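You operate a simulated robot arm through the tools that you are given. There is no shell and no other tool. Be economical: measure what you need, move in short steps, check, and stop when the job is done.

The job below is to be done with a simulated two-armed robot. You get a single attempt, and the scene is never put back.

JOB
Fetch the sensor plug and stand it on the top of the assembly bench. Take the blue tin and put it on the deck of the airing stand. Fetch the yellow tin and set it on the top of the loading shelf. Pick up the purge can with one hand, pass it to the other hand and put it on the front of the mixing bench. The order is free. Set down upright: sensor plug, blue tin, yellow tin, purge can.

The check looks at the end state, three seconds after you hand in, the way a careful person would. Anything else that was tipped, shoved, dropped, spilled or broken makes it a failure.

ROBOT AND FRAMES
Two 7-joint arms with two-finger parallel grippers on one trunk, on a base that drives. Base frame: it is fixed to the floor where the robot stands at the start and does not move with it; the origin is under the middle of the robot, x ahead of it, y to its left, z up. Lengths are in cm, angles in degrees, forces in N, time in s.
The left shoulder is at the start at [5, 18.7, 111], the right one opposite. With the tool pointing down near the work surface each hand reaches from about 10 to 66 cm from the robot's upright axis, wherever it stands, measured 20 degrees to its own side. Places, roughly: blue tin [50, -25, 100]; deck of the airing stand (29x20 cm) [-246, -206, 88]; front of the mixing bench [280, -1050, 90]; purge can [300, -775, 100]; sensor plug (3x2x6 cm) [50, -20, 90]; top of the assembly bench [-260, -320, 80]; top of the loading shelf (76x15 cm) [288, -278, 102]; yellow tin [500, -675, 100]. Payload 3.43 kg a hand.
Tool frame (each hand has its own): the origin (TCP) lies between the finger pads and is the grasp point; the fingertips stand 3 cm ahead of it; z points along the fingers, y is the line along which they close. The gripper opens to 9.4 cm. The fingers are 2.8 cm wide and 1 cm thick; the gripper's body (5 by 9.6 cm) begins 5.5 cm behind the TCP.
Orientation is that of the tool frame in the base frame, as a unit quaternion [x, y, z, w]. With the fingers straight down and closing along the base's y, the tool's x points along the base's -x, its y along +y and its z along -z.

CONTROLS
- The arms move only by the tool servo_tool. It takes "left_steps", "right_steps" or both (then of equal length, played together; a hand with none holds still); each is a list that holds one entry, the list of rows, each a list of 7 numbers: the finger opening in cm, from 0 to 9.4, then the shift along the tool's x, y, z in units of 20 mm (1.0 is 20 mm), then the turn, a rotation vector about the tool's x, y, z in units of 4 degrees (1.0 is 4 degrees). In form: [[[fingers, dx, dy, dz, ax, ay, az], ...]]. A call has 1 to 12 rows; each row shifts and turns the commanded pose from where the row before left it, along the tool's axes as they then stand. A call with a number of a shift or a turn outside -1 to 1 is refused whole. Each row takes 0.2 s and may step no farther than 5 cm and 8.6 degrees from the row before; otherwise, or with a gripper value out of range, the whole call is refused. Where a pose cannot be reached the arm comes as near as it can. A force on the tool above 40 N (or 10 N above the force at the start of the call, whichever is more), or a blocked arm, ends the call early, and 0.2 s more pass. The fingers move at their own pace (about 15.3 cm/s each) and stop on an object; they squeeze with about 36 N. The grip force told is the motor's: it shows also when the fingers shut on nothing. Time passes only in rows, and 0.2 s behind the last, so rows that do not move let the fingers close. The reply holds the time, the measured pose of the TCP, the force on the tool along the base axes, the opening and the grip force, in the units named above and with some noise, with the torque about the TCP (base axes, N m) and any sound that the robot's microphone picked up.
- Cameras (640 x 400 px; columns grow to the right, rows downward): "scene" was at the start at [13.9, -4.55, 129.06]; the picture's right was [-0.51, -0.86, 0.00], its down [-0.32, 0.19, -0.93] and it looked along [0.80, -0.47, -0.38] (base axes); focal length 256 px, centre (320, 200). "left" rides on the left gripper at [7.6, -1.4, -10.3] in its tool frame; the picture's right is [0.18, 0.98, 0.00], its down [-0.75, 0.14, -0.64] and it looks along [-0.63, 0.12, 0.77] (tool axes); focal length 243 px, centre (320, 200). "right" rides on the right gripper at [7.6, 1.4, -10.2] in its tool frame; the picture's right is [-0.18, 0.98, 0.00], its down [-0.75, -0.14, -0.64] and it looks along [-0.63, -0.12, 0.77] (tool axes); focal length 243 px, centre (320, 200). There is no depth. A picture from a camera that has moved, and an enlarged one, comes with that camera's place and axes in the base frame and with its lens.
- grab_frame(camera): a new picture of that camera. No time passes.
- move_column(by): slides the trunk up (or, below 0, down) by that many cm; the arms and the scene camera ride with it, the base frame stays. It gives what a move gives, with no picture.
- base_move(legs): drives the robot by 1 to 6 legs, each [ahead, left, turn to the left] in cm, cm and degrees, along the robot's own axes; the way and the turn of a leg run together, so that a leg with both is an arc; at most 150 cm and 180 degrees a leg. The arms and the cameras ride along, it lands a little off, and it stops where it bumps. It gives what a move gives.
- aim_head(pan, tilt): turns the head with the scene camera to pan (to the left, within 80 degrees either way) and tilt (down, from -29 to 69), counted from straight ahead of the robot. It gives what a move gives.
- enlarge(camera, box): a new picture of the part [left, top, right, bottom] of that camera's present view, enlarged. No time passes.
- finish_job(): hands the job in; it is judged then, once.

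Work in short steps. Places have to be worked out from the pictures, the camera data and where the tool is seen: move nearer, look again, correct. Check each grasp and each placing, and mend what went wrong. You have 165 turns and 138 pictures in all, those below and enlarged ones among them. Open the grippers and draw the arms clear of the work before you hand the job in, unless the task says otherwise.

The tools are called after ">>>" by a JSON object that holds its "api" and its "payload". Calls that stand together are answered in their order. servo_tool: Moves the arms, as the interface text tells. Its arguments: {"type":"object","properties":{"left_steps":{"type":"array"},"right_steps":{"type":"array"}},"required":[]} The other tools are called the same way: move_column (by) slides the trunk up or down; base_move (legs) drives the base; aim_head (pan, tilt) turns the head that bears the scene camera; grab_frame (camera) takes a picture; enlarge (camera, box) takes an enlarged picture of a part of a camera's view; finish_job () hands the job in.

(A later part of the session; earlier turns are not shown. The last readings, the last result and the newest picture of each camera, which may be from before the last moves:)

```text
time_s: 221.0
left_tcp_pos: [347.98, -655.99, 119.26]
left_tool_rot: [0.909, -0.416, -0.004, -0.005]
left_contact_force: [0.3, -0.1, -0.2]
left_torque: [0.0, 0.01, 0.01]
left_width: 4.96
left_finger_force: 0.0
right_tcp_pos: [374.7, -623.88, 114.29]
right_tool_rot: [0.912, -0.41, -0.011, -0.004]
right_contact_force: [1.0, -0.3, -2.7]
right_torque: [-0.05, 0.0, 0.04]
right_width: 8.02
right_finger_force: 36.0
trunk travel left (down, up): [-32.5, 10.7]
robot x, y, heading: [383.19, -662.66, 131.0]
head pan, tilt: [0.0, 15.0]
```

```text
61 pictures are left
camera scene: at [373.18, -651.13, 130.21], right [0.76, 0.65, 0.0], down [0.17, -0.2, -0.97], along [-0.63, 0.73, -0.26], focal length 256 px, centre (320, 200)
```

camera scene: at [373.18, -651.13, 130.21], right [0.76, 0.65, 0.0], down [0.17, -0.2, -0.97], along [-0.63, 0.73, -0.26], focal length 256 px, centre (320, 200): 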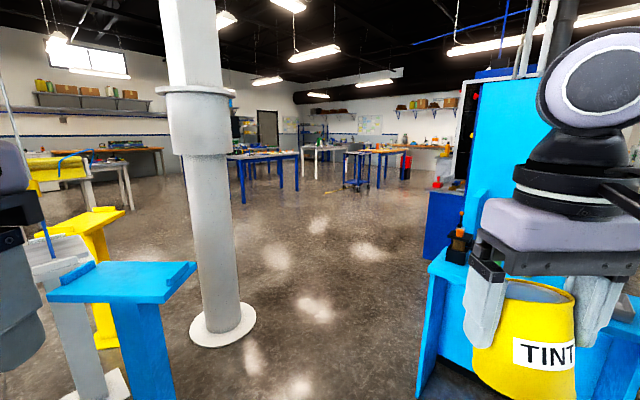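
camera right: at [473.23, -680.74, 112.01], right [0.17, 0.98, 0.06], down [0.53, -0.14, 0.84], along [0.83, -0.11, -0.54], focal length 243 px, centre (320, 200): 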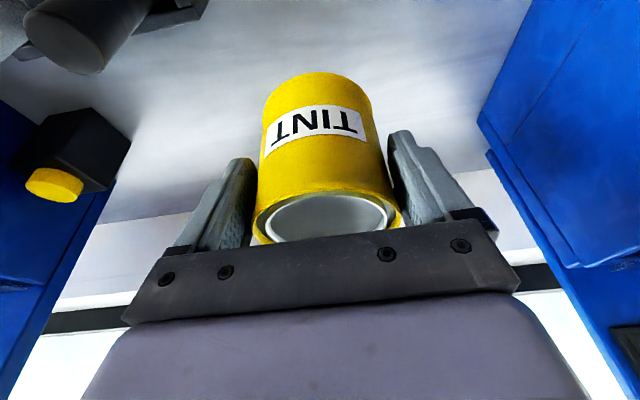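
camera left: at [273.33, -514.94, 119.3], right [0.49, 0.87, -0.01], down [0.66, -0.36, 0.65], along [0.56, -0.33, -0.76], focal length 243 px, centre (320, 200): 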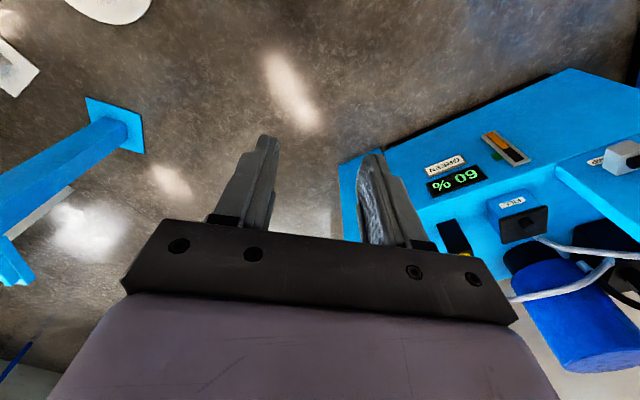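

The gap is clear: post base at (227, -584), cyan corner at (346, -543). Extending the left hand to bring its elbow in, lining up, and driving back through.

>>> {"api": "servo_tool", "payload": {"left_steps": [[[5, -1, -0.3, 0, 0, 0, 0], [5, -1, -0.3, 0, 0, 0, 0], [5, -1, -0.3, 0, 0, 0, 0], [5, -1, -0.3, 0, 0, 0, 0], [5, -1, -0.3, 0, 0, 0, 0], [5, -1, -0.3, 0, 0, 0, 0], [5, -1, -0.3, 0, 0, 0, 0], [5, -1, -0.3, 0, 0, 0, 0]]]}}

>>> {"api": "base_move", "payload": {"legs": [[51, -9, 0], [140, 0, 0], [25, 0, 0]]}}

>>> {"api": "grab_frame", "payload": {"camera": "scene"}}

```text
time_s: 222.8
left_tcp_pos: [341.26, -640.66, 119.52]
left_tool_rot: [0.909, -0.416, -0.004, -0.003]
left_contact_force: [-1.1, -0.2, 0.0]
left_torque: [0.01, -0.02, 0.01]
left_width: 5.0
left_finger_force: 0.1
right_tcp_pos: [374.73, -623.82, 114.21]
right_tool_rot: [0.912, -0.411, -0.011, -0.004]
right_contact_force: [0.0, -0.3, -3.4]
right_torque: [0.0, -0.02, 0.0]
right_width: 8.05
right_finger_force: 36.3
trunk travel left (down, up): [-32.5, 10.7]
robot x, y, heading: [383.13, -663.08, 130.8]
head pan, tilt: [0.0, 15.0]
```

```text
time_s: 233.8
left_tcp_pos: [208.44, -471.78, 119.53]
left_tool_rot: [0.908, -0.419, -0.003, -0.004]
left_contact_force: [-0.2, -0.2, -0.6]
left_torque: [-0.02, 0.0, 0.03]
left_width: 4.99
left_finger_force: 0.1
right_tcp_pos: [241.99, -455.14, 114.17]
right_tool_rot: [0.911, -0.412, -0.011, -0.004]
right_contact_force: [-0.2, -0.4, -3.5]
right_torque: [-0.02, -0.04, -0.01]
right_width: 8.02
right_finger_force: 36.1
trunk travel left (down, up): [-32.5, 10.7]
robot x, y, heading: [250.09, -494.33, 130.5]
head pan, tilt: [0.0, 15.0]
```

```text
60 pictures are left
camera scene: at [240.31, -482.32, 130.21], right [0.76, 0.65, 0.0], down [0.17, -0.2, -0.97], along [-0.63, 0.73, -0.26], focal length 256 px, centre (320, 200)
```

scene: 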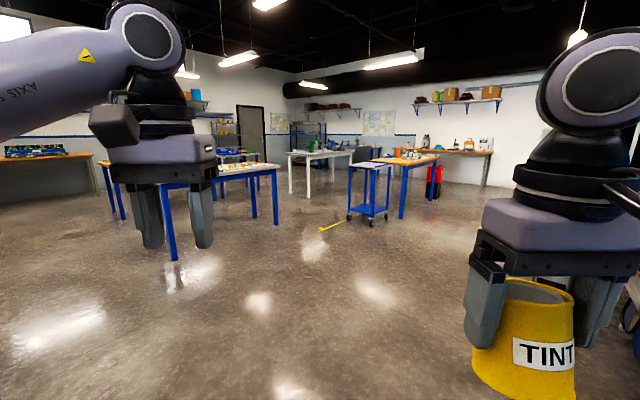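

Clear of the gap. Heading north to about (215, -294), then turning to face the loading shelf.

>>> {"api": "base_move", "payload": {"legs": [[0, 0, -40.5], [100, 25, 0], [100, 20, 0], [0, 0, -90]]}}

>>> {"api": "aim_head", "payload": {"pan": 0, "tilt": 15}}

>>> {"api": "grab_frame", "payload": {"camera": "scene"}}

```text
time_s: 249.7
left_tcp_pos: [247.69, -274.33, 119.64]
left_tool_rot: [-0.014, 1.0, -0.003, 0.006]
left_contact_force: [1.2, 0.2, -0.6]
left_torque: [-0.01, 0.01, 0.02]
left_width: 5.0
left_finger_force: 0.1
right_tcp_pos: [239.55, -310.98, 114.18]
right_tool_rot: [-0.019, 1.0, 0.0, 0.012]
right_contact_force: [-0.7, 0.2, -3.0]
right_torque: [0.0, -0.02, 0.02]
right_width: 7.98
right_finger_force: 35.6
trunk travel left (down, up): [-32.5, 10.7]
robot x, y, heading: [204.4, -292.36, 1.3]
head pan, tilt: [0.0, 15.0]
```

```text
time_s: 250.3
left_tcp_pos: [247.72, -274.59, 119.47]
left_tool_rot: [-0.013, 1.0, -0.003, 0.005]
left_contact_force: [0.6, 1.0, 0.2]
left_torque: [-0.01, 0.01, -0.02]
left_width: 4.99
left_finger_force: 0.1
right_tcp_pos: [239.5, -310.96, 114.32]
right_tool_rot: [-0.019, 1.0, 0.001, 0.012]
right_contact_force: [-0.6, -0.2, -3.6]
right_torque: [0.02, 0.04, 0.02]
right_width: 7.99
right_finger_force: 35.8
trunk travel left (down, up): [-32.5, 10.7]
robot x, y, heading: [204.36, -292.64, 1.4]
head pan, tilt: [0.0, 15.0]
```

```text
59 pictures are left
camera scene: at [219.45, -292.22, 130.22], right [0.03, -1.0, 0.0], down [-0.26, -0.01, -0.97], along [0.97, 0.03, -0.26], focal length 256 px, centre (320, 200)
```

scene: 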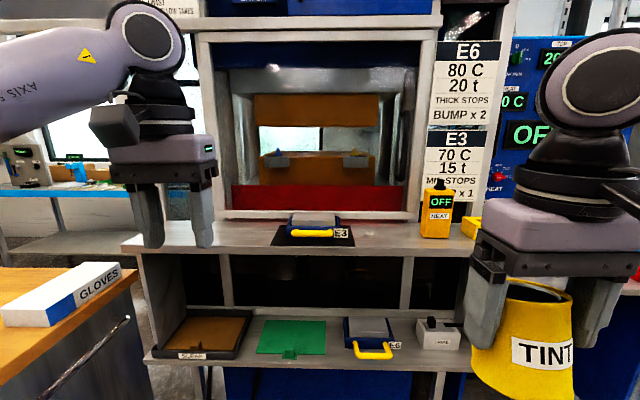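

The upper shelf spans x≈278–295; the free area left of the E3 mat is centred near (286, -262). I'll raise the tin, drive closer, and turn about 45° left so the right arm reaches comfortably.

>>> {"api": "servo_tool", "payload": {"right_steps": [[[5, 0, 0, -0.8, 0, 0, 0], [5, 0, 0, -0.8, 0, 0, 0], [5, 0, 0, -0.8, 0, 0, 0], [5, 0, 0, -0.8, 0, 0, 0], [5, 0, 0, -0.8, 0, 0, 0]]]}}

>>> {"api": "base_move", "payload": {"legs": [[30, 4, 0], [7, 0, 0], [0, 0, 43]]}}

>>> {"api": "aim_head", "payload": {"pan": -15, "tilt": 25}}

>>> {"api": "grab_frame", "payload": {"camera": "scene"}}

>>> {"api": "grab_frame", "payload": {"camera": "right"}}

```text
time_s: 251.5
left_tcp_pos: [247.82, -274.49, 119.54]
left_tool_rot: [-0.013, 1.0, -0.003, 0.005]
left_contact_force: [1.2, 1.1, -1.0]
left_torque: [0.01, -0.03, -0.02]
left_width: 5.03
left_finger_force: 0.0
right_tcp_pos: [239.45, -310.87, 122.3]
right_tool_rot: [-0.019, 1.0, 0.001, 0.011]
right_contact_force: [0.1, -0.5, -3.1]
right_torque: [0.01, 0.03, 0.01]
right_width: 7.99
right_finger_force: 36.0
trunk travel left (down, up): [-32.5, 10.7]
robot x, y, heading: [203.97, -292.89, 1.5]
head pan, tilt: [0.0, 15.0]
```

```text
time_s: 256.2
left_tcp_pos: [260.47, -244.48, 119.54]
left_tool_rot: [-0.381, 0.924, 0.0, 0.006]
left_contact_force: [-0.3, -1.2, 1.0]
left_torque: [0.0, -0.04, 0.0]
left_width: 5.0
left_finger_force: 0.0
right_tcp_pos: [279.27, -276.81, 122.09]
right_tool_rot: [-0.386, 0.923, 0.005, 0.01]
right_contact_force: [0.2, 0.0, -4.5]
right_torque: [-0.05, 0.03, -0.01]
right_width: 7.97
right_finger_force: 35.8
trunk travel left (down, up): [-32.5, 10.7]
robot x, y, heading: [241.25, -287.72, 44.7]
head pan, tilt: [0.0, 15.0]
```

```text
time_s: 256.9
left_tcp_pos: [260.42, -244.46, 119.6]
left_tool_rot: [-0.381, 0.925, 0.0, 0.007]
left_contact_force: [0.1, 0.8, -0.9]
left_torque: [-0.01, 0.02, -0.01]
left_width: 4.99
left_finger_force: 0.0
right_tcp_pos: [279.34, -276.78, 122.2]
right_tool_rot: [-0.386, 0.922, 0.005, 0.01]
right_contact_force: [0.6, 0.5, -3.0]
right_torque: [-0.01, -0.02, -0.03]
right_width: 7.96
right_finger_force: 35.6
trunk travel left (down, up): [-32.5, 10.7]
robot x, y, heading: [241.09, -287.8, 44.8]
head pan, tilt: [-15.0, 25.0]
```

```text
58 pictures are left
camera scene: at [253.42, -278.78, 128.6], right [0.5, -0.87, 0.0], down [-0.37, -0.21, -0.91], along [0.79, 0.45, -0.42], focal length 256 px, centre (320, 200)
```

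scene: 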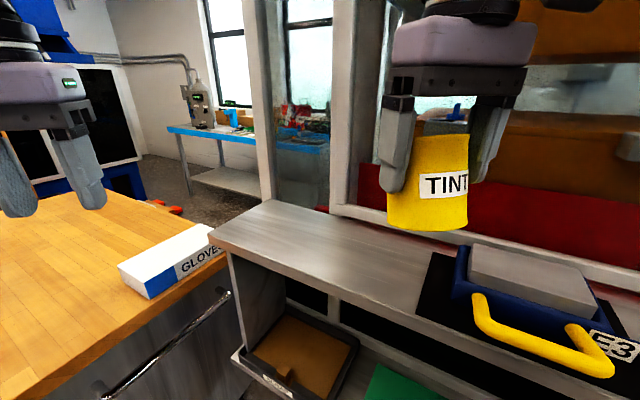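

```text
57 pictures are left
camera right: at [272.81, -281.41, 132.28], right [-0.57, 0.82, 0.01], down [0.62, 0.43, 0.66], along [0.54, 0.38, -0.75], focal length 243 px, centre (320, 200)
```

right: 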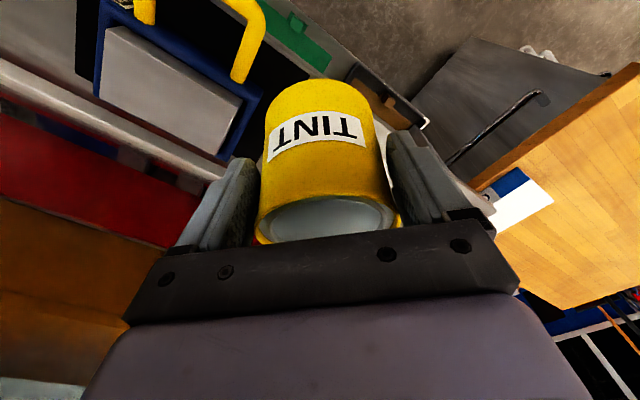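

Note: the tin was grasped with the tool tilted and I levelled the tool afterwards, so the tin is now tilted. I'll restore the 16° tilt, then move over the free shelf area at (287, -261).

>>> {"api": "servo_tool", "payload": {"right_steps": [[[5, -0.3, 0, 0, 0, -1, 0], [5, -0.3, 0, 0, 0, -1, 0], [5, -0.3, 0, 0, 0, -1, 0], [5, -0.3, 0, 0.1, 0, -1, 0], [5, -0.86, 0.35, 0.27, 0, 0, 0], [5, -0.86, 0.35, 0.27, 0, 0, 0], [5, -0.86, 0.35, 0.27, 0, 0, 0], [5, -0.86, 0.35, 0.27, 0, 0, 0], [5, -0.86, 0.35, 0.27, 0, 0, 0], [5, -0.86, 0.35, 0.27, 0, 0, 0], [5, -0.86, 0.35, 0.27, 0, 0, 0], [5, -0.86, 0.35, 0.27, 0, 0, 0]]]}}

>>> {"api": "grab_frame", "payload": {"camera": "scene"}}

>>> {"api": "grab_frame", "payload": {"camera": "right"}}

```text
time_s: 259.6
left_tcp_pos: [260.33, -244.42, 119.54]
left_tool_rot: [-0.381, 0.925, -0.001, 0.006]
left_contact_force: [-0.3, 0.0, -0.2]
left_torque: [0.03, 0.0, 0.0]
left_width: 5.01
left_finger_force: 0.0
right_tcp_pos: [284.21, -269.17, 122.15]
right_tool_rot: [-0.382, 0.912, 0.06, 0.138]
right_contact_force: [-0.5, 0.5, -2.7]
right_torque: [-0.03, 0.03, 0.01]
right_width: 7.95
right_finger_force: 36.3
right hand out of reach, approached as far as the arm can: row 8, 9, 10, 11, 12
trunk travel left (down, up): [-32.5, 10.7]
robot x, y, heading: [241.34, -287.35, 44.8]
head pan, tilt: [-15.0, 25.0]
```

```text
56 pictures are left
camera scene: at [253.42, -278.79, 128.59], right [0.5, -0.87, 0.0], down [-0.37, -0.21, -0.91], along [0.79, 0.45, -0.42], focal length 256 px, centre (320, 200)
```

scene: 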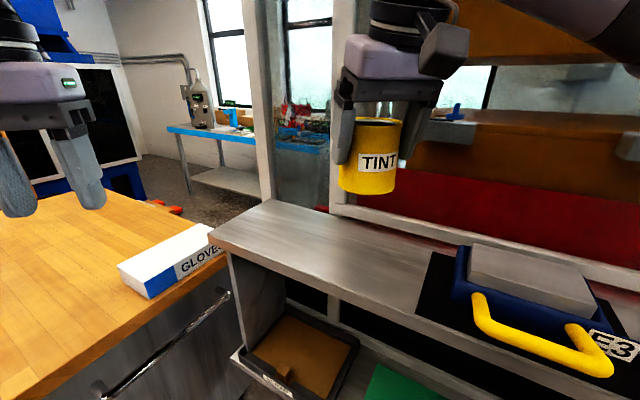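

```text
55 pictures are left
camera right: at [275.94, -275.64, 129.75], right [-0.58, 0.81, 0.06], down [0.47, 0.28, 0.84], along [0.67, 0.51, -0.54], focal length 243 px, centre (320, 200)
```

right: 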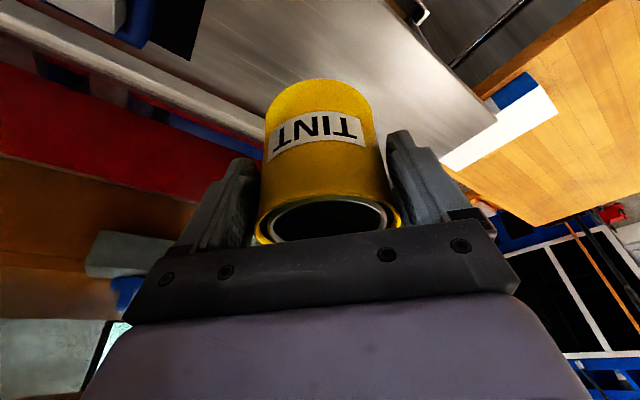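

Arm is at its limit; I'll nudge the base 5 cm ahead and then descend.

>>> {"api": "base_move", "payload": {"legs": [[5, 0, 0]]}}

>>> {"api": "servo_tool", "payload": {"right_steps": [[[5, 0.27, 0, 0.86, 0, 0, 0], [5, 0.27, 0, 0.86, 0, 0, 0], [5, 0.27, 0, 0.86, 0, 0, 0], [5, 0.27, 0, 0.86, 0, 0, 0], [5, 0.27, 0, 0.86, 0, 0, 0], [5, 0, 0, 0, 0, 0, 0]]]}}

>>> {"api": "grab_frame", "payload": {"camera": "scene"}}

>>> {"api": "grab_frame", "payload": {"camera": "right"}}

```text
time_s: 260.5
left_tcp_pos: [263.94, -241.01, 119.52]
left_tool_rot: [-0.381, 0.925, 0.0, 0.006]
left_contact_force: [-0.2, 0.3, -0.1]
left_torque: [-0.02, 0.0, 0.01]
left_width: 4.98
left_finger_force: 0.0
right_tcp_pos: [287.75, -265.65, 122.26]
right_tool_rot: [-0.382, 0.912, 0.059, 0.138]
right_contact_force: [0.0, -0.2, -3.6]
right_torque: [-0.09, 0.05, 0.0]
right_width: 7.98
right_finger_force: 35.7
trunk travel left (down, up): [-32.5, 10.7]
robot x, y, heading: [244.54, -284.14, 44.7]
head pan, tilt: [-15.0, 25.0]
```

```text
time_s: 261.9
left_tcp_pos: [263.91, -240.98, 119.55]
left_tool_rot: [-0.381, 0.924, 0.0, 0.006]
left_contact_force: [-0.4, 0.4, 0.2]
left_torque: [-0.03, 0.0, 0.02]
left_width: 5.01
left_finger_force: 0.0
right_tcp_pos: [287.57, -265.49, 113.13]
right_tool_rot: [-0.382, 0.912, 0.06, 0.138]
right_contact_force: [0.1, -0.1, -2.7]
right_torque: [0.01, 0.04, 0.02]
right_width: 7.96
right_finger_force: 36.5
trunk travel left (down, up): [-32.5, 10.7]
robot x, y, heading: [244.72, -284.2, 44.9]
head pan, tilt: [-15.0, 25.0]
```

```text
54 pictures are left
camera scene: at [256.94, -275.3, 128.59], right [0.5, -0.87, 0.0], down [-0.37, -0.21, -0.91], along [0.79, 0.45, -0.42], focal length 256 px, centre (320, 200)
```

scene: 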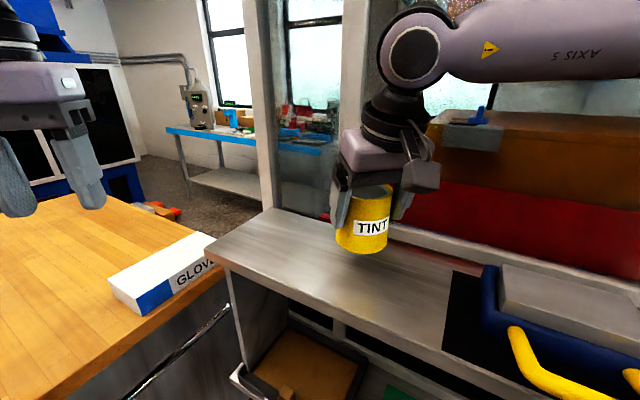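

```text
53 pictures are left
camera right: at [279.43, -272.11, 120.71], right [-0.58, 0.81, 0.06], down [0.47, 0.28, 0.84], along [0.67, 0.51, -0.54], focal length 243 px, centre (320, 200)
```

right: 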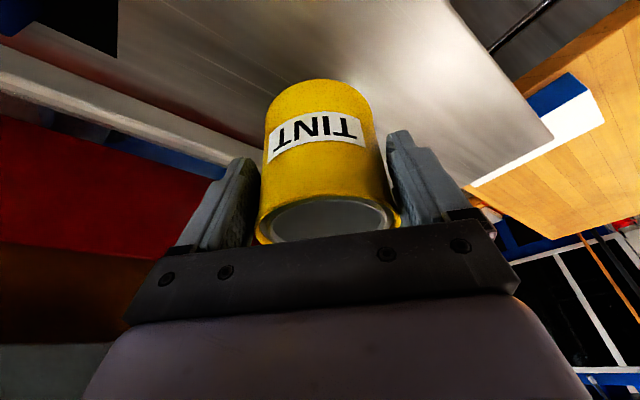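

Tin centred over the free area. Lowering slowly until contact.

>>> {"api": "servo_tool", "payload": {"right_steps": [[[5, 0.2, 0, 0.65, 0, 0, 0], [5, 0.2, 0, 0.65, 0, 0, 0], [5, 0.1, 0, 0.3, 0, 0, 0], [5, 0.03, 0, 0.12, 0, 0, 0], [5, 0.03, 0, 0.12, 0, 0, 0], [5, 0, 0, 0, 0, 0, 0]]]}}

```text
time_s: 263.3
left_tcp_pos: [263.9, -240.87, 119.56]
left_tool_rot: [-0.381, 0.924, 0.0, 0.005]
left_contact_force: [0.3, 0.3, 0.8]
left_torque: [0.02, -0.01, 0.02]
left_width: 4.98
left_finger_force: 0.0
right_tcp_pos: [287.6, -265.71, 109.37]
right_tool_rot: [-0.382, 0.912, 0.06, 0.138]
right_contact_force: [-0.6, -0.9, -3.3]
right_torque: [-0.04, 0.04, 0.0]
right_width: 7.94
right_finger_force: 36.1
trunk travel left (down, up): [-32.5, 10.7]
robot x, y, heading: [245.09, -284.2, 44.7]
head pan, tilt: [-15.0, 25.0]
```

>>> {"api": "servo_tool", "payload": {"right_steps": [[[5, 0.03, 0, 0.11, 0, 0, 0], [5, 0.03, 0, 0.11, 0, 0, 0], [5, 0.03, 0, 0.11, 0, 0, 0], [5, 0.03, 0, 0.11, 0, 0, 0], [5, 0, 0, 0, 0, 0, 0]]]}}

```text
time_s: 264.5
left_tcp_pos: [263.95, -241.1, 119.53]
left_tool_rot: [-0.381, 0.924, 0.0, 0.006]
left_contact_force: [-0.8, 0.6, -0.3]
left_torque: [-0.02, -0.01, -0.04]
left_width: 5.0
left_finger_force: 0.1
right_tcp_pos: [287.63, -265.6, 108.61]
right_tool_rot: [-0.382, 0.911, 0.061, 0.141]
right_contact_force: [2.0, -2.4, 12.5]
right_torque: [-0.47, 0.15, 0.06]
right_width: 7.97
right_finger_force: 36.1
trunk travel left (down, up): [-32.5, 10.7]
robot x, y, heading: [245.06, -284.18, 44.9]
head pan, tilt: [-15.0, 25.0]
```

Contact made (12 N). Opening and withdrawing along the finger axis.

>>> {"api": "servo_tool", "payload": {"right_steps": [[[9.4, 0, 0, 0, 0, 0, 0], [9.4, 0, 0, 0, 0, 0, 0], [9.4, 0, 0, 0, 0, 0, 0], [9.4, 0, 0, -0.5, 0, 0, 0], [9.4, 0, 0, -0.8, 0, 0, 0], [9.4, 0, 0, -0.9, 0, 0, 0], [9.4, 0, 0, -0.9, 0, 0, 0], [9.4, 0, 0, -0.9, 0, 0, 0], [9.4, 0, 0, -0.9, 0, 0, 0], [9.4, 0, 0, -0.9, 0, 0, 0]]]}}

>>> {"api": "grab_frame", "payload": {"camera": "scene"}}

```text
time_s: 266.7
left_tcp_pos: [263.97, -241.01, 119.55]
left_tool_rot: [-0.381, 0.925, -0.001, 0.005]
left_contact_force: [0.3, -0.8, 0.3]
left_torque: [0.0, 0.04, -0.02]
left_width: 5.0
left_finger_force: 0.1
right_tcp_pos: [285.18, -268.11, 119.47]
right_tool_rot: [-0.381, 0.912, 0.059, 0.139]
right_contact_force: [0.4, 0.1, -0.1]
right_torque: [-0.01, 0.03, 0.0]
right_width: 9.4
right_finger_force: 0.1
trunk travel left (down, up): [-32.5, 10.7]
robot x, y, heading: [244.62, -284.05, 44.7]
head pan, tilt: [-15.0, 25.0]
```

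```text
52 pictures are left
camera scene: at [256.9, -275.32, 128.6], right [0.5, -0.87, 0.0], down [-0.37, -0.21, -0.91], along [0.79, 0.45, -0.42], focal length 256 px, centre (320, 200)
```

scene: 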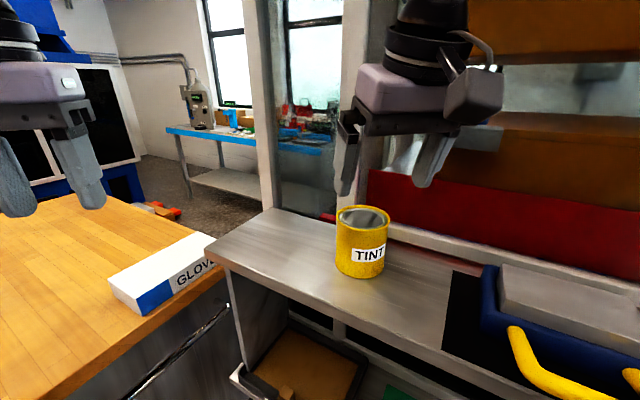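

Yellow tin stands upright on the shelf. Retracting the right hand and backing away.

>>> {"api": "servo_tool", "payload": {"right_steps": [[[9.4, -0.1, 0, -0.9, 0, 1, 0], [9.4, 0, 0, -0.9, 0, 1, 0], [9.4, 0.5, 0, -0.5, 0, 1, 0], [9.4, 1, 0, 0, 0, 1, 0], [9.4, 1, 0, 0, 0, 0, 0], [9.4, 1, 0, 0, 0, 0, 0], [9.4, 1, 0, 0, 0, 0, 0], [9.4, 0.5, 0, 0, 0, 0, 0]]]}}

>>> {"api": "base_move", "payload": {"legs": [[-45, 0, 0], [0, 0, -135]]}}

```text
time_s: 268.5
left_tcp_pos: [264.0, -241.07, 119.54]
left_tool_rot: [-0.381, 0.924, 0.0, 0.005]
left_contact_force: [-0.6, 0.2, 0.3]
left_torque: [-0.01, 0.0, 0.03]
left_width: 5.01
left_finger_force: 0.0
right_tcp_pos: [277.71, -276.15, 123.3]
right_tool_rot: [-0.386, 0.922, 0.006, 0.01]
right_contact_force: [0.4, 0.0, 0.2]
right_torque: [0.0, 0.0, -0.02]
right_width: 9.41
right_finger_force: 0.1
right hand out of reach, approached as far as the arm can: row 3
trunk travel left (down, up): [-32.5, 10.7]
robot x, y, heading: [244.58, -284.01, 44.5]
head pan, tilt: [-15.0, 25.0]
```

```text
time_s: 276.8
left_tcp_pos: [229.86, -360.12, 119.49]
left_tool_rot: [0.707, 0.707, -0.006, 0.002]
left_contact_force: [-0.6, -0.1, 0.5]
left_torque: [0.02, 0.01, 0.0]
left_width: 4.99
left_finger_force: 0.0
right_tcp_pos: [195.24, -345.08, 123.42]
right_tool_rot: [0.703, 0.711, -0.008, 0.009]
right_contact_force: [-0.2, -0.3, 0.1]
right_torque: [0.0, -0.02, 0.01]
right_width: 9.4
right_finger_force: 0.1
trunk travel left (down, up): [-32.5, 10.7]
robot x, y, heading: [212.78, -316.3, -89.7]
head pan, tilt: [-15.0, 25.0]
```

Driving back through the same gap line: south to (212, -452), turn to -49°, then ahead.

>>> {"api": "servo_tool", "payload": {"right_steps": [[[9.4, -1, 0.3, 0.3, 0, 0, 0], [9.4, -1, 0.3, 0.3, 0, 0, 0], [9.4, -1, 0.3, 0.3, 0, 0, 0], [9.4, -1, 0.3, 0.3, 0, 0, 0], [9.4, -1, 0.3, 0.3, 0, 0, 0], [9.4, -1, 0.3, 0.3, 0, 0, 0], [9.4, -1, 0.3, 0.3, 0, 0, 0]]]}}

>>> {"api": "base_move", "payload": {"legs": [[135, 0, 0], [0, 0, 40.7], [140, 0, 0], [70, 0, 0]]}}

>>> {"api": "aim_head", "payload": {"pan": -40, "tilt": 12}}

>>> {"api": "grab_frame", "payload": {"camera": "scene"}}

```text
time_s: 278.4
left_tcp_pos: [229.87, -360.24, 119.58]
left_tool_rot: [0.707, 0.707, -0.006, 0.002]
left_contact_force: [0.1, 0.3, 0.3]
left_torque: [0.0, -0.02, -0.02]
left_width: 5.01
left_finger_force: 0.0
right_tcp_pos: [195.36, -357.08, 118.1]
right_tool_rot: [0.703, 0.712, -0.006, 0.009]
right_contact_force: [-0.5, -1.1, -0.6]
right_torque: [0.01, -0.01, 0.02]
right_width: 9.41
right_finger_force: 0.0
right hand out of reach, approached as far as the arm can: row 4, 5, 6, 7
trunk travel left (down, up): [-32.5, 10.7]
robot x, y, heading: [212.5, -316.04, -90.1]
head pan, tilt: [-15.0, 25.0]
```

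```text
time_s: 297.1
left_tcp_pos: [393.71, -632.56, 119.56]
left_tool_rot: [0.417, 0.909, -0.004, 0.003]
left_contact_force: [-0.5, -0.7, -0.3]
left_torque: [-0.01, 0.0, 0.02]
left_width: 5.0
left_finger_force: 0.1
right_tcp_pos: [365.36, -652.94, 118.18]
right_tool_rot: [0.411, 0.911, -0.003, 0.011]
right_contact_force: [-0.4, -0.7, 0.8]
right_torque: [0.02, 0.0, 0.0]
right_width: 9.42
right_finger_force: 0.0
trunk travel left (down, up): [-32.5, 10.7]
robot x, y, heading: [352.04, -610.56, -49.0]
head pan, tilt: [-15.0, 25.0]
```

```text
time_s: 298.0
left_tcp_pos: [393.62, -632.67, 119.47]
left_tool_rot: [0.418, 0.909, -0.004, 0.004]
left_contact_force: [0.2, -0.8, -0.3]
left_torque: [0.02, -0.01, 0.01]
left_width: 5.03
left_finger_force: 0.2
right_tcp_pos: [365.38, -652.83, 118.29]
right_tool_rot: [0.411, 0.912, -0.004, 0.012]
right_contact_force: [0.1, 0.0, -0.2]
right_torque: [0.0, 0.02, -0.03]
right_width: 9.39
right_finger_force: 0.0
trunk travel left (down, up): [-32.5, 10.7]
robot x, y, heading: [351.81, -610.51, -49.0]
head pan, tilt: [-40.0, 12.0]
```

```text
51 pictures are left
camera scene: at [355.88, -624.02, 130.71], right [-1.0, -0.01, 0.0], down [0.0, 0.21, -0.98], along [0.01, -0.98, -0.21], focal length 256 px, centre (320, 200)
```

scene: 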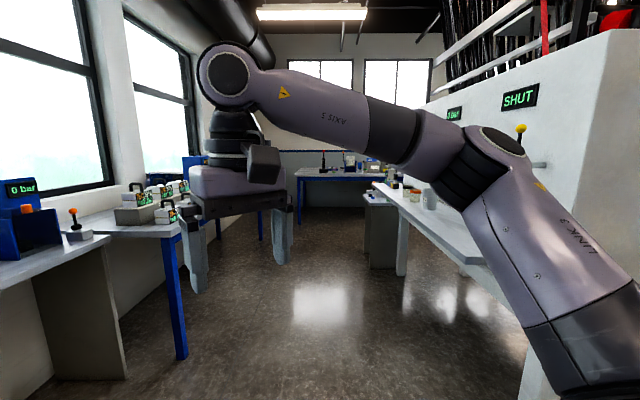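

Corridor between the window benches and the machine's side counter (edge x≈302). I'll move to about (375, -700) facing -y and look at the counter items.

>>> {"api": "base_move", "payload": {"legs": [[0, 0, -41], [85, 22, 0]]}}

>>> {"api": "aim_head", "payload": {"pan": -22, "tilt": 18}}

>>> {"api": "grab_frame", "payload": {"camera": "scene"}}

```text
time_s: 304.6
left_tcp_pos: [389.88, -740.46, 119.43]
left_tool_rot: [0.71, 0.704, -0.006, 0.002]
left_contact_force: [0.3, 0.1, -0.3]
left_torque: [0.01, -0.02, 0.01]
left_width: 5.0
left_finger_force: 0.0
right_tcp_pos: [355.46, -737.04, 118.21]
right_tool_rot: [0.706, 0.708, -0.007, 0.01]
right_contact_force: [-1.1, -1.1, -0.4]
right_torque: [0.0, -0.02, 0.04]
right_width: 9.38
right_finger_force: 0.1
trunk travel left (down, up): [-32.5, 10.7]
robot x, y, heading: [372.9, -696.29, -90.7]
head pan, tilt: [-40.0, 12.0]
```

```text
time_s: 305.4
left_tcp_pos: [389.92, -740.45, 119.53]
left_tool_rot: [0.71, 0.704, -0.005, 0.002]
left_contact_force: [-0.1, -0.2, -0.4]
left_torque: [-0.02, -0.02, -0.01]
left_width: 5.01
left_finger_force: 0.0
right_tcp_pos: [355.5, -736.99, 118.14]
right_tool_rot: [0.706, 0.708, -0.008, 0.011]
right_contact_force: [-0.3, -0.6, 0.1]
right_torque: [-0.02, 0.03, 0.01]
right_width: 9.39
right_finger_force: 0.1
trunk travel left (down, up): [-32.5, 10.7]
robot x, y, heading: [373.53, -695.85, -90.6]
head pan, tilt: [-22.0, 18.0]
```

```text
50 pictures are left
camera scene: at [369.62, -710.57, 129.73], right [-0.92, 0.38, 0.0], down [0.12, 0.29, -0.95], along [-0.36, -0.88, -0.31], focal length 256 px, centre (320, 200)
```

scene: 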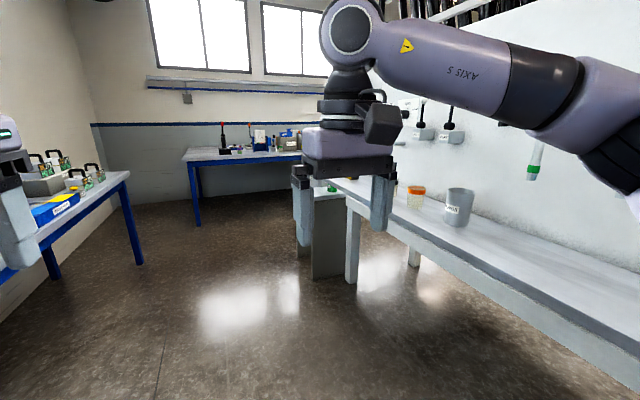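

>>> {"api": "enlarge", "payload": {"camera": "scene", "box": [380, 150, 540, 250]}}

```text
4.00 times, centred on (460, 200) of scene
camera zoom: at [369.62, -710.57, 129.73], right [-0.92, 0.38, 0.0], down [0.12, 0.29, -0.95], along [-0.36, -0.88, -0.31], focal length 1023 px, centre (-240, 200)
```

zoom: 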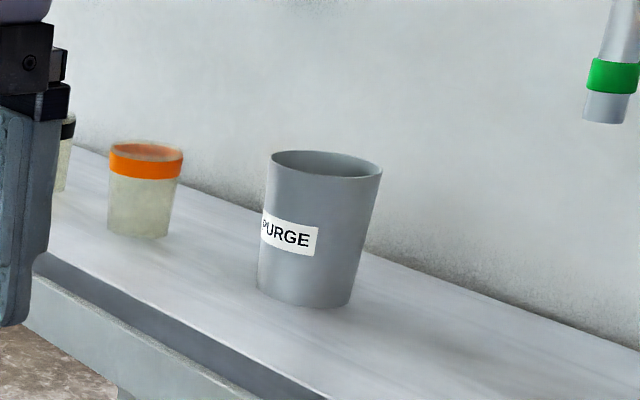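

The PURGE can triangulates to about (294.5, -768.6), roughly z 94–106 on a counter with its edge at x≈308. I'll drive alongside and face it, keeping about 55 cm distance so I can grip it from the front with a pitched tool (leaving the rim free for the other hand).

>>> {"api": "base_move", "payload": {"legs": [[88, 0, 0.6], [0, 0, -90]]}}

>>> {"api": "aim_head", "payload": {"pan": 0, "tilt": 25}}

>>> {"api": "grab_frame", "payload": {"camera": "scene"}}

```text
time_s: 313.8
left_tcp_pos: [328.55, -800.84, 119.53]
left_tool_rot: [1.0, -0.004, -0.005, -0.002]
left_contact_force: [-1.1, 0.2, -1.0]
left_torque: [0.01, 0.02, 0.01]
left_width: 5.0
left_finger_force: 0.0
right_tcp_pos: [332.12, -766.21, 118.04]
right_tool_rot: [1.0, 0.002, -0.012, 0.002]
right_contact_force: [0.5, 0.1, 0.1]
right_torque: [-0.02, -0.01, 0.02]
right_width: 9.4
right_finger_force: 0.0
trunk travel left (down, up): [-32.5, 10.7]
robot x, y, heading: [372.62, -783.9, 179.6]
head pan, tilt: [-22.0, 18.0]
```

```text
time_s: 314.7
left_tcp_pos: [328.53, -800.82, 119.51]
left_tool_rot: [1.0, -0.003, -0.005, -0.003]
left_contact_force: [-0.5, -0.1, 0.7]
left_torque: [0.04, 0.02, -0.01]
left_width: 5.0
left_finger_force: 0.0
right_tcp_pos: [331.83, -766.41, 118.25]
right_tool_rot: [1.0, 0.002, -0.012, 0.002]
right_contact_force: [-0.4, 0.3, -0.2]
right_torque: [-0.02, 0.04, -0.01]
right_width: 9.4
right_finger_force: 0.0
trunk travel left (down, up): [-32.5, 10.7]
robot x, y, heading: [372.47, -783.76, 179.4]
head pan, tilt: [0.0, 25.0]
```

```text
48 pictures are left
camera scene: at [357.74, -783.79, 128.6], right [0.01, 1.0, 0.0], down [0.42, 0.0, -0.91], along [-0.91, 0.01, -0.42], focal length 256 px, centre (320, 200)
```

scene: 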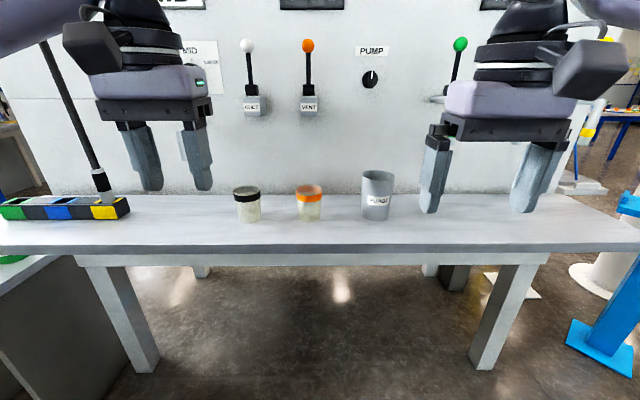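

Can confirmed at about (296, -768), z 94–107. Tilting the right tool forward 60° while still clear, in two calls.

>>> {"api": "servo_tool", "payload": {"right_steps": [[[9.4, 0, 0, 0, 0, -1, 0], [9.4, 0, 0, 0, 0, -1, 0], [9.4, 0, 0, 0, 0, -1, 0], [9.4, 0, 0, 0, 0, -1, 0], [9.4, 0, 0, 0, 0, -1, 0], [9.4, 0, 0, 0, 0, -1, 0], [9.4, 0, 0, 0, 0, -1, 0], [9.4, 0, 0, 0, 0, -1, 0], [9.4, 0, 0, 0, 0, -1, 0], [9.4, 0, 0, 0, 0, -1, 0], [9.4, 0, 0, 0, 0, -1, 0], [9.4, 0, 0, 0, 0, -1, 0]]]}}

>>> {"api": "servo_tool", "payload": {"right_steps": [[[9.4, 0, 0, 0, 0, -1, 0], [9.4, 0, 0, 0, 0, -1, 0], [9.4, 0, 0, 0, 0, -1, 0], [9.4, 0, 0, 0, 0, 0, 0]]]}}

>>> {"api": "grab_frame", "payload": {"camera": "scene"}}

```text
time_s: 317.3
left_tcp_pos: [328.6, -800.83, 119.48]
left_tool_rot: [1.0, -0.003, -0.006, -0.003]
left_contact_force: [0.1, 0.4, 0.2]
left_torque: [0.05, -0.01, 0.0]
left_width: 5.0
left_finger_force: 0.0
right_tcp_pos: [332.02, -766.39, 118.23]
right_tool_rot: [0.908, 0.001, -0.419, 0.003]
right_contact_force: [-0.2, 0.2, -0.5]
right_torque: [0.03, -0.02, -0.03]
right_width: 9.37
right_finger_force: 0.2
trunk travel left (down, up): [-32.5, 10.7]
robot x, y, heading: [372.94, -784.05, 179.7]
head pan, tilt: [0.0, 25.0]
```

```text
time_s: 318.3
left_tcp_pos: [328.68, -800.7, 119.61]
left_tool_rot: [1.0, -0.003, -0.004, -0.002]
left_contact_force: [0.0, 0.4, -0.9]
left_torque: [0.0, -0.01, 0.01]
left_width: 4.97
left_finger_force: 0.0
right_tcp_pos: [331.97, -766.35, 118.21]
right_tool_rot: [0.86, 0.001, -0.51, 0.003]
right_contact_force: [0.6, -0.3, -1.3]
right_torque: [0.01, -0.01, 0.02]
right_width: 9.41
right_finger_force: 0.0
trunk travel left (down, up): [-32.5, 10.7]
robot x, y, heading: [372.68, -784.18, 179.6]
head pan, tilt: [0.0, 25.0]
```

```text
47 pictures are left
camera scene: at [357.73, -783.79, 128.6], right [0.01, 1.0, 0.0], down [0.42, 0.0, -0.91], along [-0.91, 0.01, -0.42], focal length 256 px, centre (320, 200)
```

scene: 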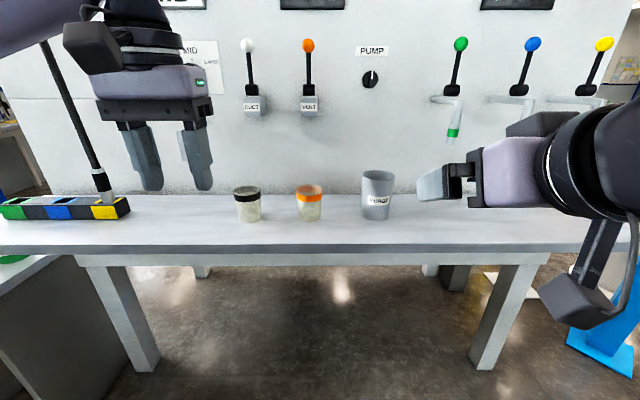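

Pitch is right (pointing forward and 29° down). Lowering the hand to z≈98.5 outside the table edge.

>>> {"api": "servo_tool", "payload": {"right_steps": [[[9.4, 0.79, 0.07, 0.434, 0, 0, 0], [9.4, 0.79, 0.07, 0.434, 0, 0, 0], [9.4, 0.79, 0.07, 0.434, 0, 0, 0], [9.4, 0.79, 0.07, 0.434, 0, 0, 0], [9.4, 0.79, 0.07, 0.434, 0, 0, 0], [9.4, 0.79, 0.07, 0.434, 0, 0, 0], [9.4, 0.79, 0.07, 0.434, 0, 0, 0], [9.4, 0.79, 0.07, 0.434, 0, 0, 0], [9.4, 0.79, 0.07, 0.434, 0, 0, 0], [9.4, 0.79, 0.07, 0.434, 0, 0, 0], [9.4, 0.7, 0.07, 0.4, 0, 0, 0]]]}}

>>> {"api": "base_move", "payload": {"legs": [[21, 0, 0]]}}

>>> {"api": "grab_frame", "payload": {"camera": "right"}}

>>> {"api": "grab_frame", "payload": {"camera": "scene"}}

```text
time_s: 320.7
left_tcp_pos: [328.45, -800.73, 119.57]
left_tool_rot: [1.0, -0.004, -0.005, -0.003]
left_contact_force: [-0.1, 0.4, 0.8]
left_torque: [0.01, 0.02, -0.02]
left_width: 4.99
left_finger_force: 0.1
right_tcp_pos: [331.27, -768.2, 98.5]
right_tool_rot: [0.86, 0.001, -0.511, 0.002]
right_contact_force: [0.0, -0.2, 0.1]
right_torque: [-0.01, 0.02, 0.02]
right_width: 9.38
right_finger_force: 0.0
right hand out of reach, approached as far as the arm can: row 6, 7
trunk travel left (down, up): [-32.5, 10.7]
robot x, y, heading: [372.86, -784.66, 179.6]
head pan, tilt: [0.0, 25.0]
```

```text
time_s: 322.4
left_tcp_pos: [307.32, -800.58, 119.54]
left_tool_rot: [1.0, -0.004, -0.006, -0.002]
left_contact_force: [-0.9, -0.1, 0.0]
left_torque: [0.01, -0.02, 0.02]
left_width: 4.99
left_finger_force: 0.0
right_tcp_pos: [310.09, -767.95, 98.51]
right_tool_rot: [0.86, 0.0, -0.51, 0.001]
right_contact_force: [-0.2, 0.2, 0.1]
right_torque: [-0.02, -0.01, 0.01]
right_width: 9.43
right_finger_force: 0.0
trunk travel left (down, up): [-32.5, 10.7]
robot x, y, heading: [351.54, -783.68, 179.7]
head pan, tilt: [0.0, 25.0]
```

```text
46 pictures are left
camera right: at [322.81, -769.39, 96.86], right [-0.08, -0.98, 0.16], down [0.2, 0.14, 0.97], along [-0.98, 0.11, 0.19], focal length 243 px, centre (320, 200)
```

right: 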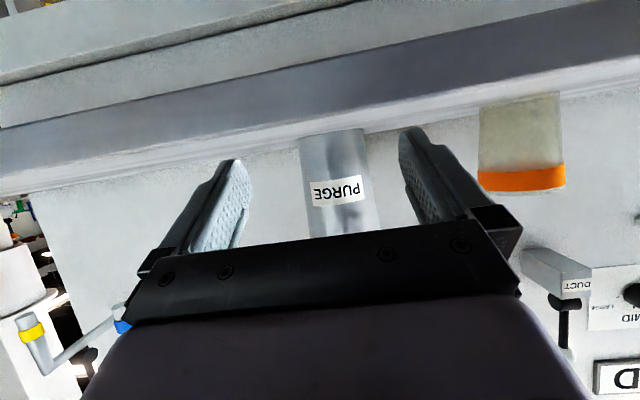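

```text
45 pictures are left
camera scene: at [336.51, -783.63, 128.59], right [0.01, 1.0, 0.0], down [0.42, 0.0, -0.91], along [-0.91, 0.01, -0.42], focal length 256 px, centre (320, 200)
```

scene: 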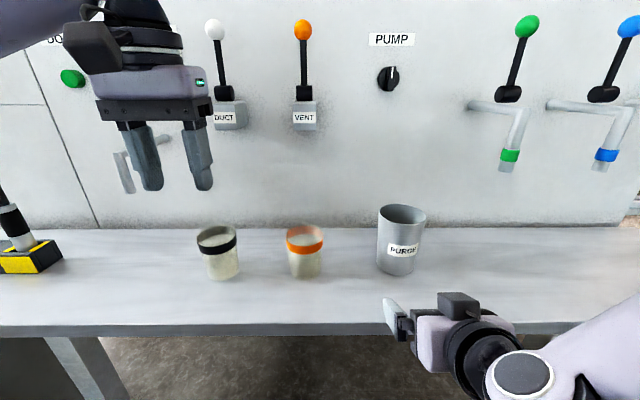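

Aligned well (can at y≈-768.4). Moving forward 13 cm around the can.

>>> {"api": "servo_tool", "payload": {"right_steps": [[[9.4, -0.39, 0.04, 0.71, 0, 0, 0], [9.4, -0.39, 0.04, 0.71, 0, 0, 0], [9.4, -0.39, 0.04, 0.71, 0, 0, 0], [9.4, -0.39, 0.04, 0.71, 0, 0, 0], [9.4, -0.39, 0.04, 0.71, 0, 0, 0], [9.4, -0.39, 0.02, 0.71, 0, 0, 0], [9.4, -0.39, 0, 0.71, 0, 0, 0], [9.4, -0.39, 0, 0.71, 0, 0, 0]]]}}

>>> {"api": "grab_frame", "payload": {"camera": "right"}}

>>> {"api": "enlarge", "payload": {"camera": "scene", "box": [320, 170, 560, 320]}}

```text
time_s: 324.1
left_tcp_pos: [307.5, -800.62, 119.49]
left_tool_rot: [1.0, -0.004, -0.006, -0.003]
left_contact_force: [0.2, 0.0, 1.1]
left_torque: [0.01, -0.01, 0.01]
left_width: 4.99
left_finger_force: 0.2
right_tcp_pos: [297.3, -768.35, 98.75]
right_tool_rot: [0.86, 0.001, -0.51, 0.002]
right_contact_force: [0.7, 0.3, 0.2]
right_torque: [0.02, 0.02, -0.02]
right_width: 9.4
right_finger_force: 0.1
trunk travel left (down, up): [-32.5, 10.7]
robot x, y, heading: [351.3, -783.77, 179.5]
head pan, tilt: [0.0, 25.0]
```

```text
44 pictures are left
camera right: at [310.02, -769.68, 97.0], right [-0.08, -0.98, 0.16], down [0.2, 0.14, 0.97], along [-0.98, 0.11, 0.19], focal length 243 px, centre (320, 200)
```

right: 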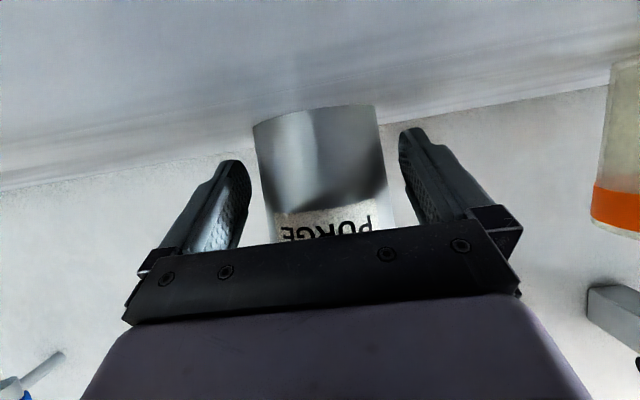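

```text
2.67 times, centred on (440, 245) of scene
camera zoom: at [336.57, -783.63, 128.6], right [0.01, 1.0, 0.0], down [0.42, 0.0, -0.91], along [-0.91, 0.01, -0.42], focal length 682 px, centre (0, 80)
```

zoom: 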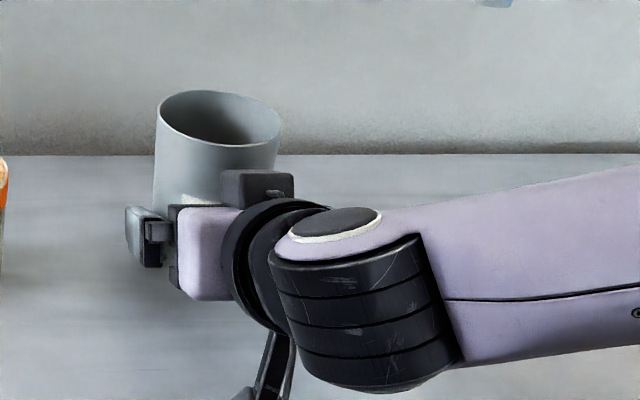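

The can is between the fingers. Closing and lifting slightly.

>>> {"api": "servo_tool", "payload": {"right_steps": [[[4.5, 0, 0, 0, 0, 0, 0], [4.5, 0, 0, 0, 0, 0, 0], [4.5, 0, 0, 0, 0, 0, 0], [4.5, 0, 0, 0, 0, 0, 0], [4.5, -0.44, 0, -0.24, 0, 0, 0], [4.5, -0.6, 0, -0.33, 0, 0, 0], [4.5, -0.7, 0, -0.38, 0, 0, 0], [4.5, -0.7, 0, -0.38, 0, 0, 0], [4.5, 0, 0, 0, 0, 0, 0]]]}}

>>> {"api": "grab_frame", "payload": {"camera": "scene"}}

```text
time_s: 326.1
left_tcp_pos: [307.36, -800.63, 119.59]
left_tool_rot: [1.0, -0.005, -0.005, -0.002]
left_contact_force: [0.4, 0.0, -0.2]
left_torque: [-0.03, 0.0, 0.01]
left_width: 5.01
left_finger_force: 0.0
right_tcp_pos: [297.17, -768.37, 104.2]
right_tool_rot: [0.86, 0.001, -0.51, 0.003]
right_contact_force: [0.7, -0.6, -1.7]
right_torque: [0.0, 0.02, 0.03]
right_width: 7.52
right_finger_force: 35.5
trunk travel left (down, up): [-32.5, 10.7]
robot x, y, heading: [351.49, -783.7, 179.4]
head pan, tilt: [0.0, 25.0]
```

```text
42 pictures are left
camera scene: at [336.56, -783.63, 128.59], right [0.01, 1.0, 0.0], down [0.42, 0.0, -0.91], along [-0.91, 0.01, -0.42], focal length 256 px, centre (320, 200)
```

scene: 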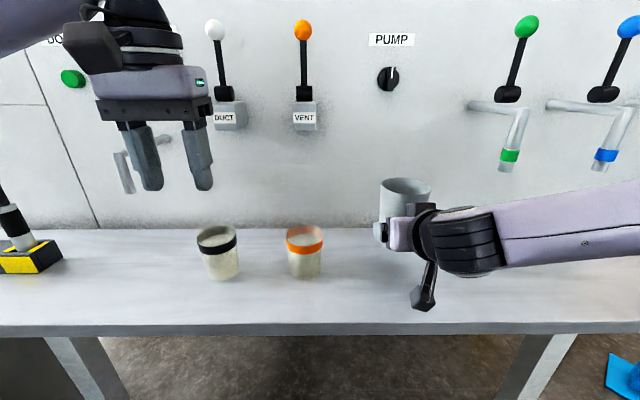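

Can is held (light, 7.5 cm grip). Backing the base 35 cm, then bringing the can to the centre for the handover.

>>> {"api": "base_move", "payload": {"legs": [[-35, 0, 0]]}}

>>> {"api": "servo_tool", "payload": {"right_steps": [[[4.5, 0.385, 0.81, -0.36, 0, 0, 0], [4.5, 0.385, 0.81, -0.36, 0, 0, 0], [4.5, 0.385, 0.81, -0.36, 0, 0, 0], [4.5, 0.385, 0.81, -0.36, 0, 0, 0], [4.5, 0.385, 0.81, -0.36, 0, 0, 0], [4.5, 0.385, 0.81, -0.36, 0, 0, 0], [4.5, 0.385, 0.81, -0.36, 0, 0, 0], [4.5, 0.385, 0.81, -0.36, 0, 0, 0], [4.5, 0.385, 0.81, -0.36, 0, 0, 0], [4.5, 0.385, 0.81, -0.36, 0, 0, 0], [4.5, 0.385, 0.81, -0.36, 0, 0, 0], [4.5, 0.385, 0.81, -0.36, 0, 0, 0]]], "left_steps": [[[9.4, 0, 0, 0, 0, 0, 0], [9.4, 0, 0, 0, 0, 0, 0], [9.4, 0, 0, 0, 0, 0, 0], [9.4, 0, 0, 0, 0, 0, 0], [9.4, 0, 0, 0, 0, 0, 0], [9.4, 0, 0, 0, 0, 0, 0], [9.4, 0, 0, 0, 0, 0, 0], [9.4, 0, 0, 0, 0, 0, 0], [9.4, 0, 0, 0, 0, 0, 0], [9.4, 0, 0, 0, 0, 0, 0], [9.4, 0, 0, 0, 0, 0, 0], [9.4, 0, 0, 0, 0, 0, 0]]]}}

>>> {"api": "grab_frame", "payload": {"camera": "scene"}}

>>> {"api": "grab_frame", "payload": {"camera": "left"}}

```text
time_s: 328.4
left_tcp_pos: [342.62, -800.86, 119.63]
left_tool_rot: [1.0, -0.004, -0.006, -0.002]
left_contact_force: [-1.1, -0.2, 0.7]
left_torque: [0.01, 0.0, 0.02]
left_width: 4.99
left_finger_force: 0.0
right_tcp_pos: [332.36, -768.71, 104.24]
right_tool_rot: [0.86, 0.0, -0.51, 0.001]
right_contact_force: [0.7, 0.5, -1.2]
right_torque: [0.02, -0.02, -0.04]
right_width: 7.52
right_finger_force: 35.7
trunk travel left (down, up): [-32.5, 10.7]
robot x, y, heading: [386.68, -783.97, 179.6]
head pan, tilt: [0.0, 25.0]
```

```text
time_s: 331.0
left_tcp_pos: [342.59, -800.93, 119.59]
left_tool_rot: [1.0, -0.004, -0.005, -0.003]
left_contact_force: [-0.6, 0.0, -0.7]
left_torque: [0.0, 0.04, -0.01]
left_width: 9.39
left_finger_force: 0.1
right_tcp_pos: [344.06, -771.94, 104.55]
right_tool_rot: [0.86, 0.001, -0.51, 0.003]
right_contact_force: [0.1, -0.2, -0.7]
right_torque: [-0.02, -0.04, 0.01]
right_width: 7.51
right_finger_force: 36.1
right hand out of reach, approached as far as the arm can: row 2, 3, 4, 5, 6, 7, 8, 9, 10, 11, 12
trunk travel left (down, up): [-32.5, 10.7]
robot x, y, heading: [387.16, -783.89, 179.6]
head pan, tilt: [0.0, 25.0]
```

```text
41 pictures are left
camera scene: at [371.69, -783.89, 128.6], right [0.01, 1.0, 0.0], down [0.42, 0.0, -0.91], along [-0.91, 0.01, -0.42], focal length 256 px, centre (320, 200)
```

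scene: 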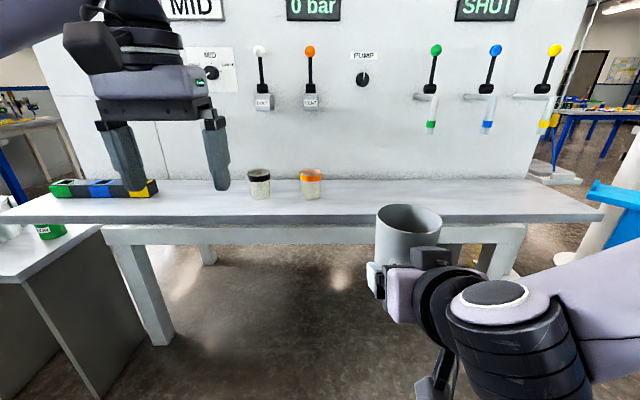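

```text
40 pictures are left
camera left: at [350.22, -799.56, 129.72], right [0.18, -0.98, -0.01], down [-0.75, -0.14, 0.65], along [-0.64, -0.11, -0.76], focal length 243 px, centre (320, 200)
```

left: 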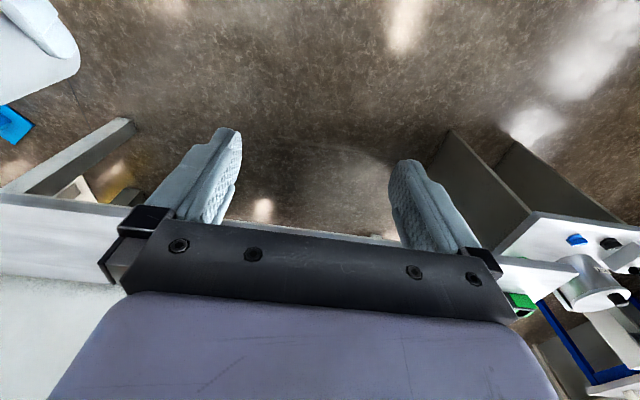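

The right arm was folded too tightly there. I'll move it forward first, then left.

>>> {"api": "servo_tool", "payload": {"right_steps": [[[4.5, -0.5, 0, 0.9, 0, 0, 0], [4.5, -0.5, 0, 0.9, 0, 0, 0], [4.5, -0.5, 0, 0.9, 0, 0, 0], [4.5, 0.195, 0.94, 0.107, 0, 0, 0], [4.5, 0.195, 0.94, 0.107, 0, 0, 0], [4.5, 0.195, 0.94, 0.107, 0, 0, 0], [4.5, 0.195, 0.94, 0.107, 0, 0, 0], [4.5, 0.195, 0.94, 0.107, 0, 0, 0], [4.5, 0.195, 0.94, 0.107, 0, 0, 0], [4.5, 0.195, 0.94, 0.107, 0, 0, 0], [4.5, 0.195, 0.94, 0.107, 0, 0, 0], [4.5, 0.195, 0.94, 0.107, 0, 0, 0]]]}}

>>> {"api": "grab_frame", "payload": {"camera": "scene"}}

```text
time_s: 333.6
left_tcp_pos: [342.43, -800.92, 119.44]
left_tool_rot: [1.0, -0.005, -0.005, -0.003]
left_contact_force: [-0.2, 0.4, 0.3]
left_torque: [-0.01, 0.02, 0.02]
left_width: 9.4
left_finger_force: 0.0
right_tcp_pos: [337.92, -771.99, 104.59]
right_tool_rot: [0.86, 0.001, -0.51, 0.003]
right_contact_force: [0.4, -0.2, -0.7]
right_torque: [0.01, -0.02, -0.02]
right_width: 7.54
right_finger_force: 35.6
right hand out of reach, approached as far as the arm can: row 4, 5, 6, 7, 8, 9, 10, 11, 12
trunk travel left (down, up): [-32.5, 10.7]
robot x, y, heading: [386.72, -784.4, 179.7]
head pan, tilt: [0.0, 25.0]
```

```text
39 pictures are left
camera scene: at [371.69, -783.89, 128.6], right [0.01, 1.0, 0.0], down [0.42, 0.0, -0.91], along [-0.91, 0.01, -0.42], focal length 256 px, centre (320, 200)
```

scene: 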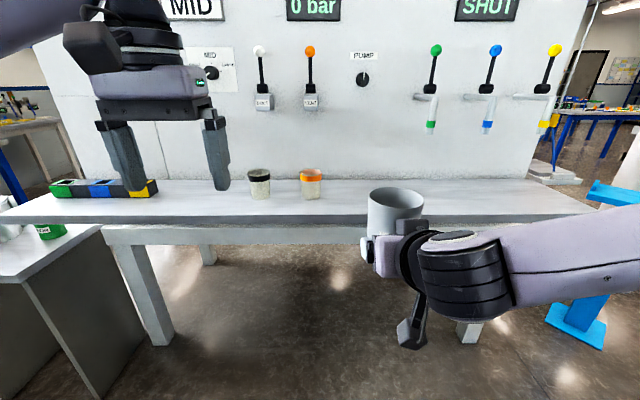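

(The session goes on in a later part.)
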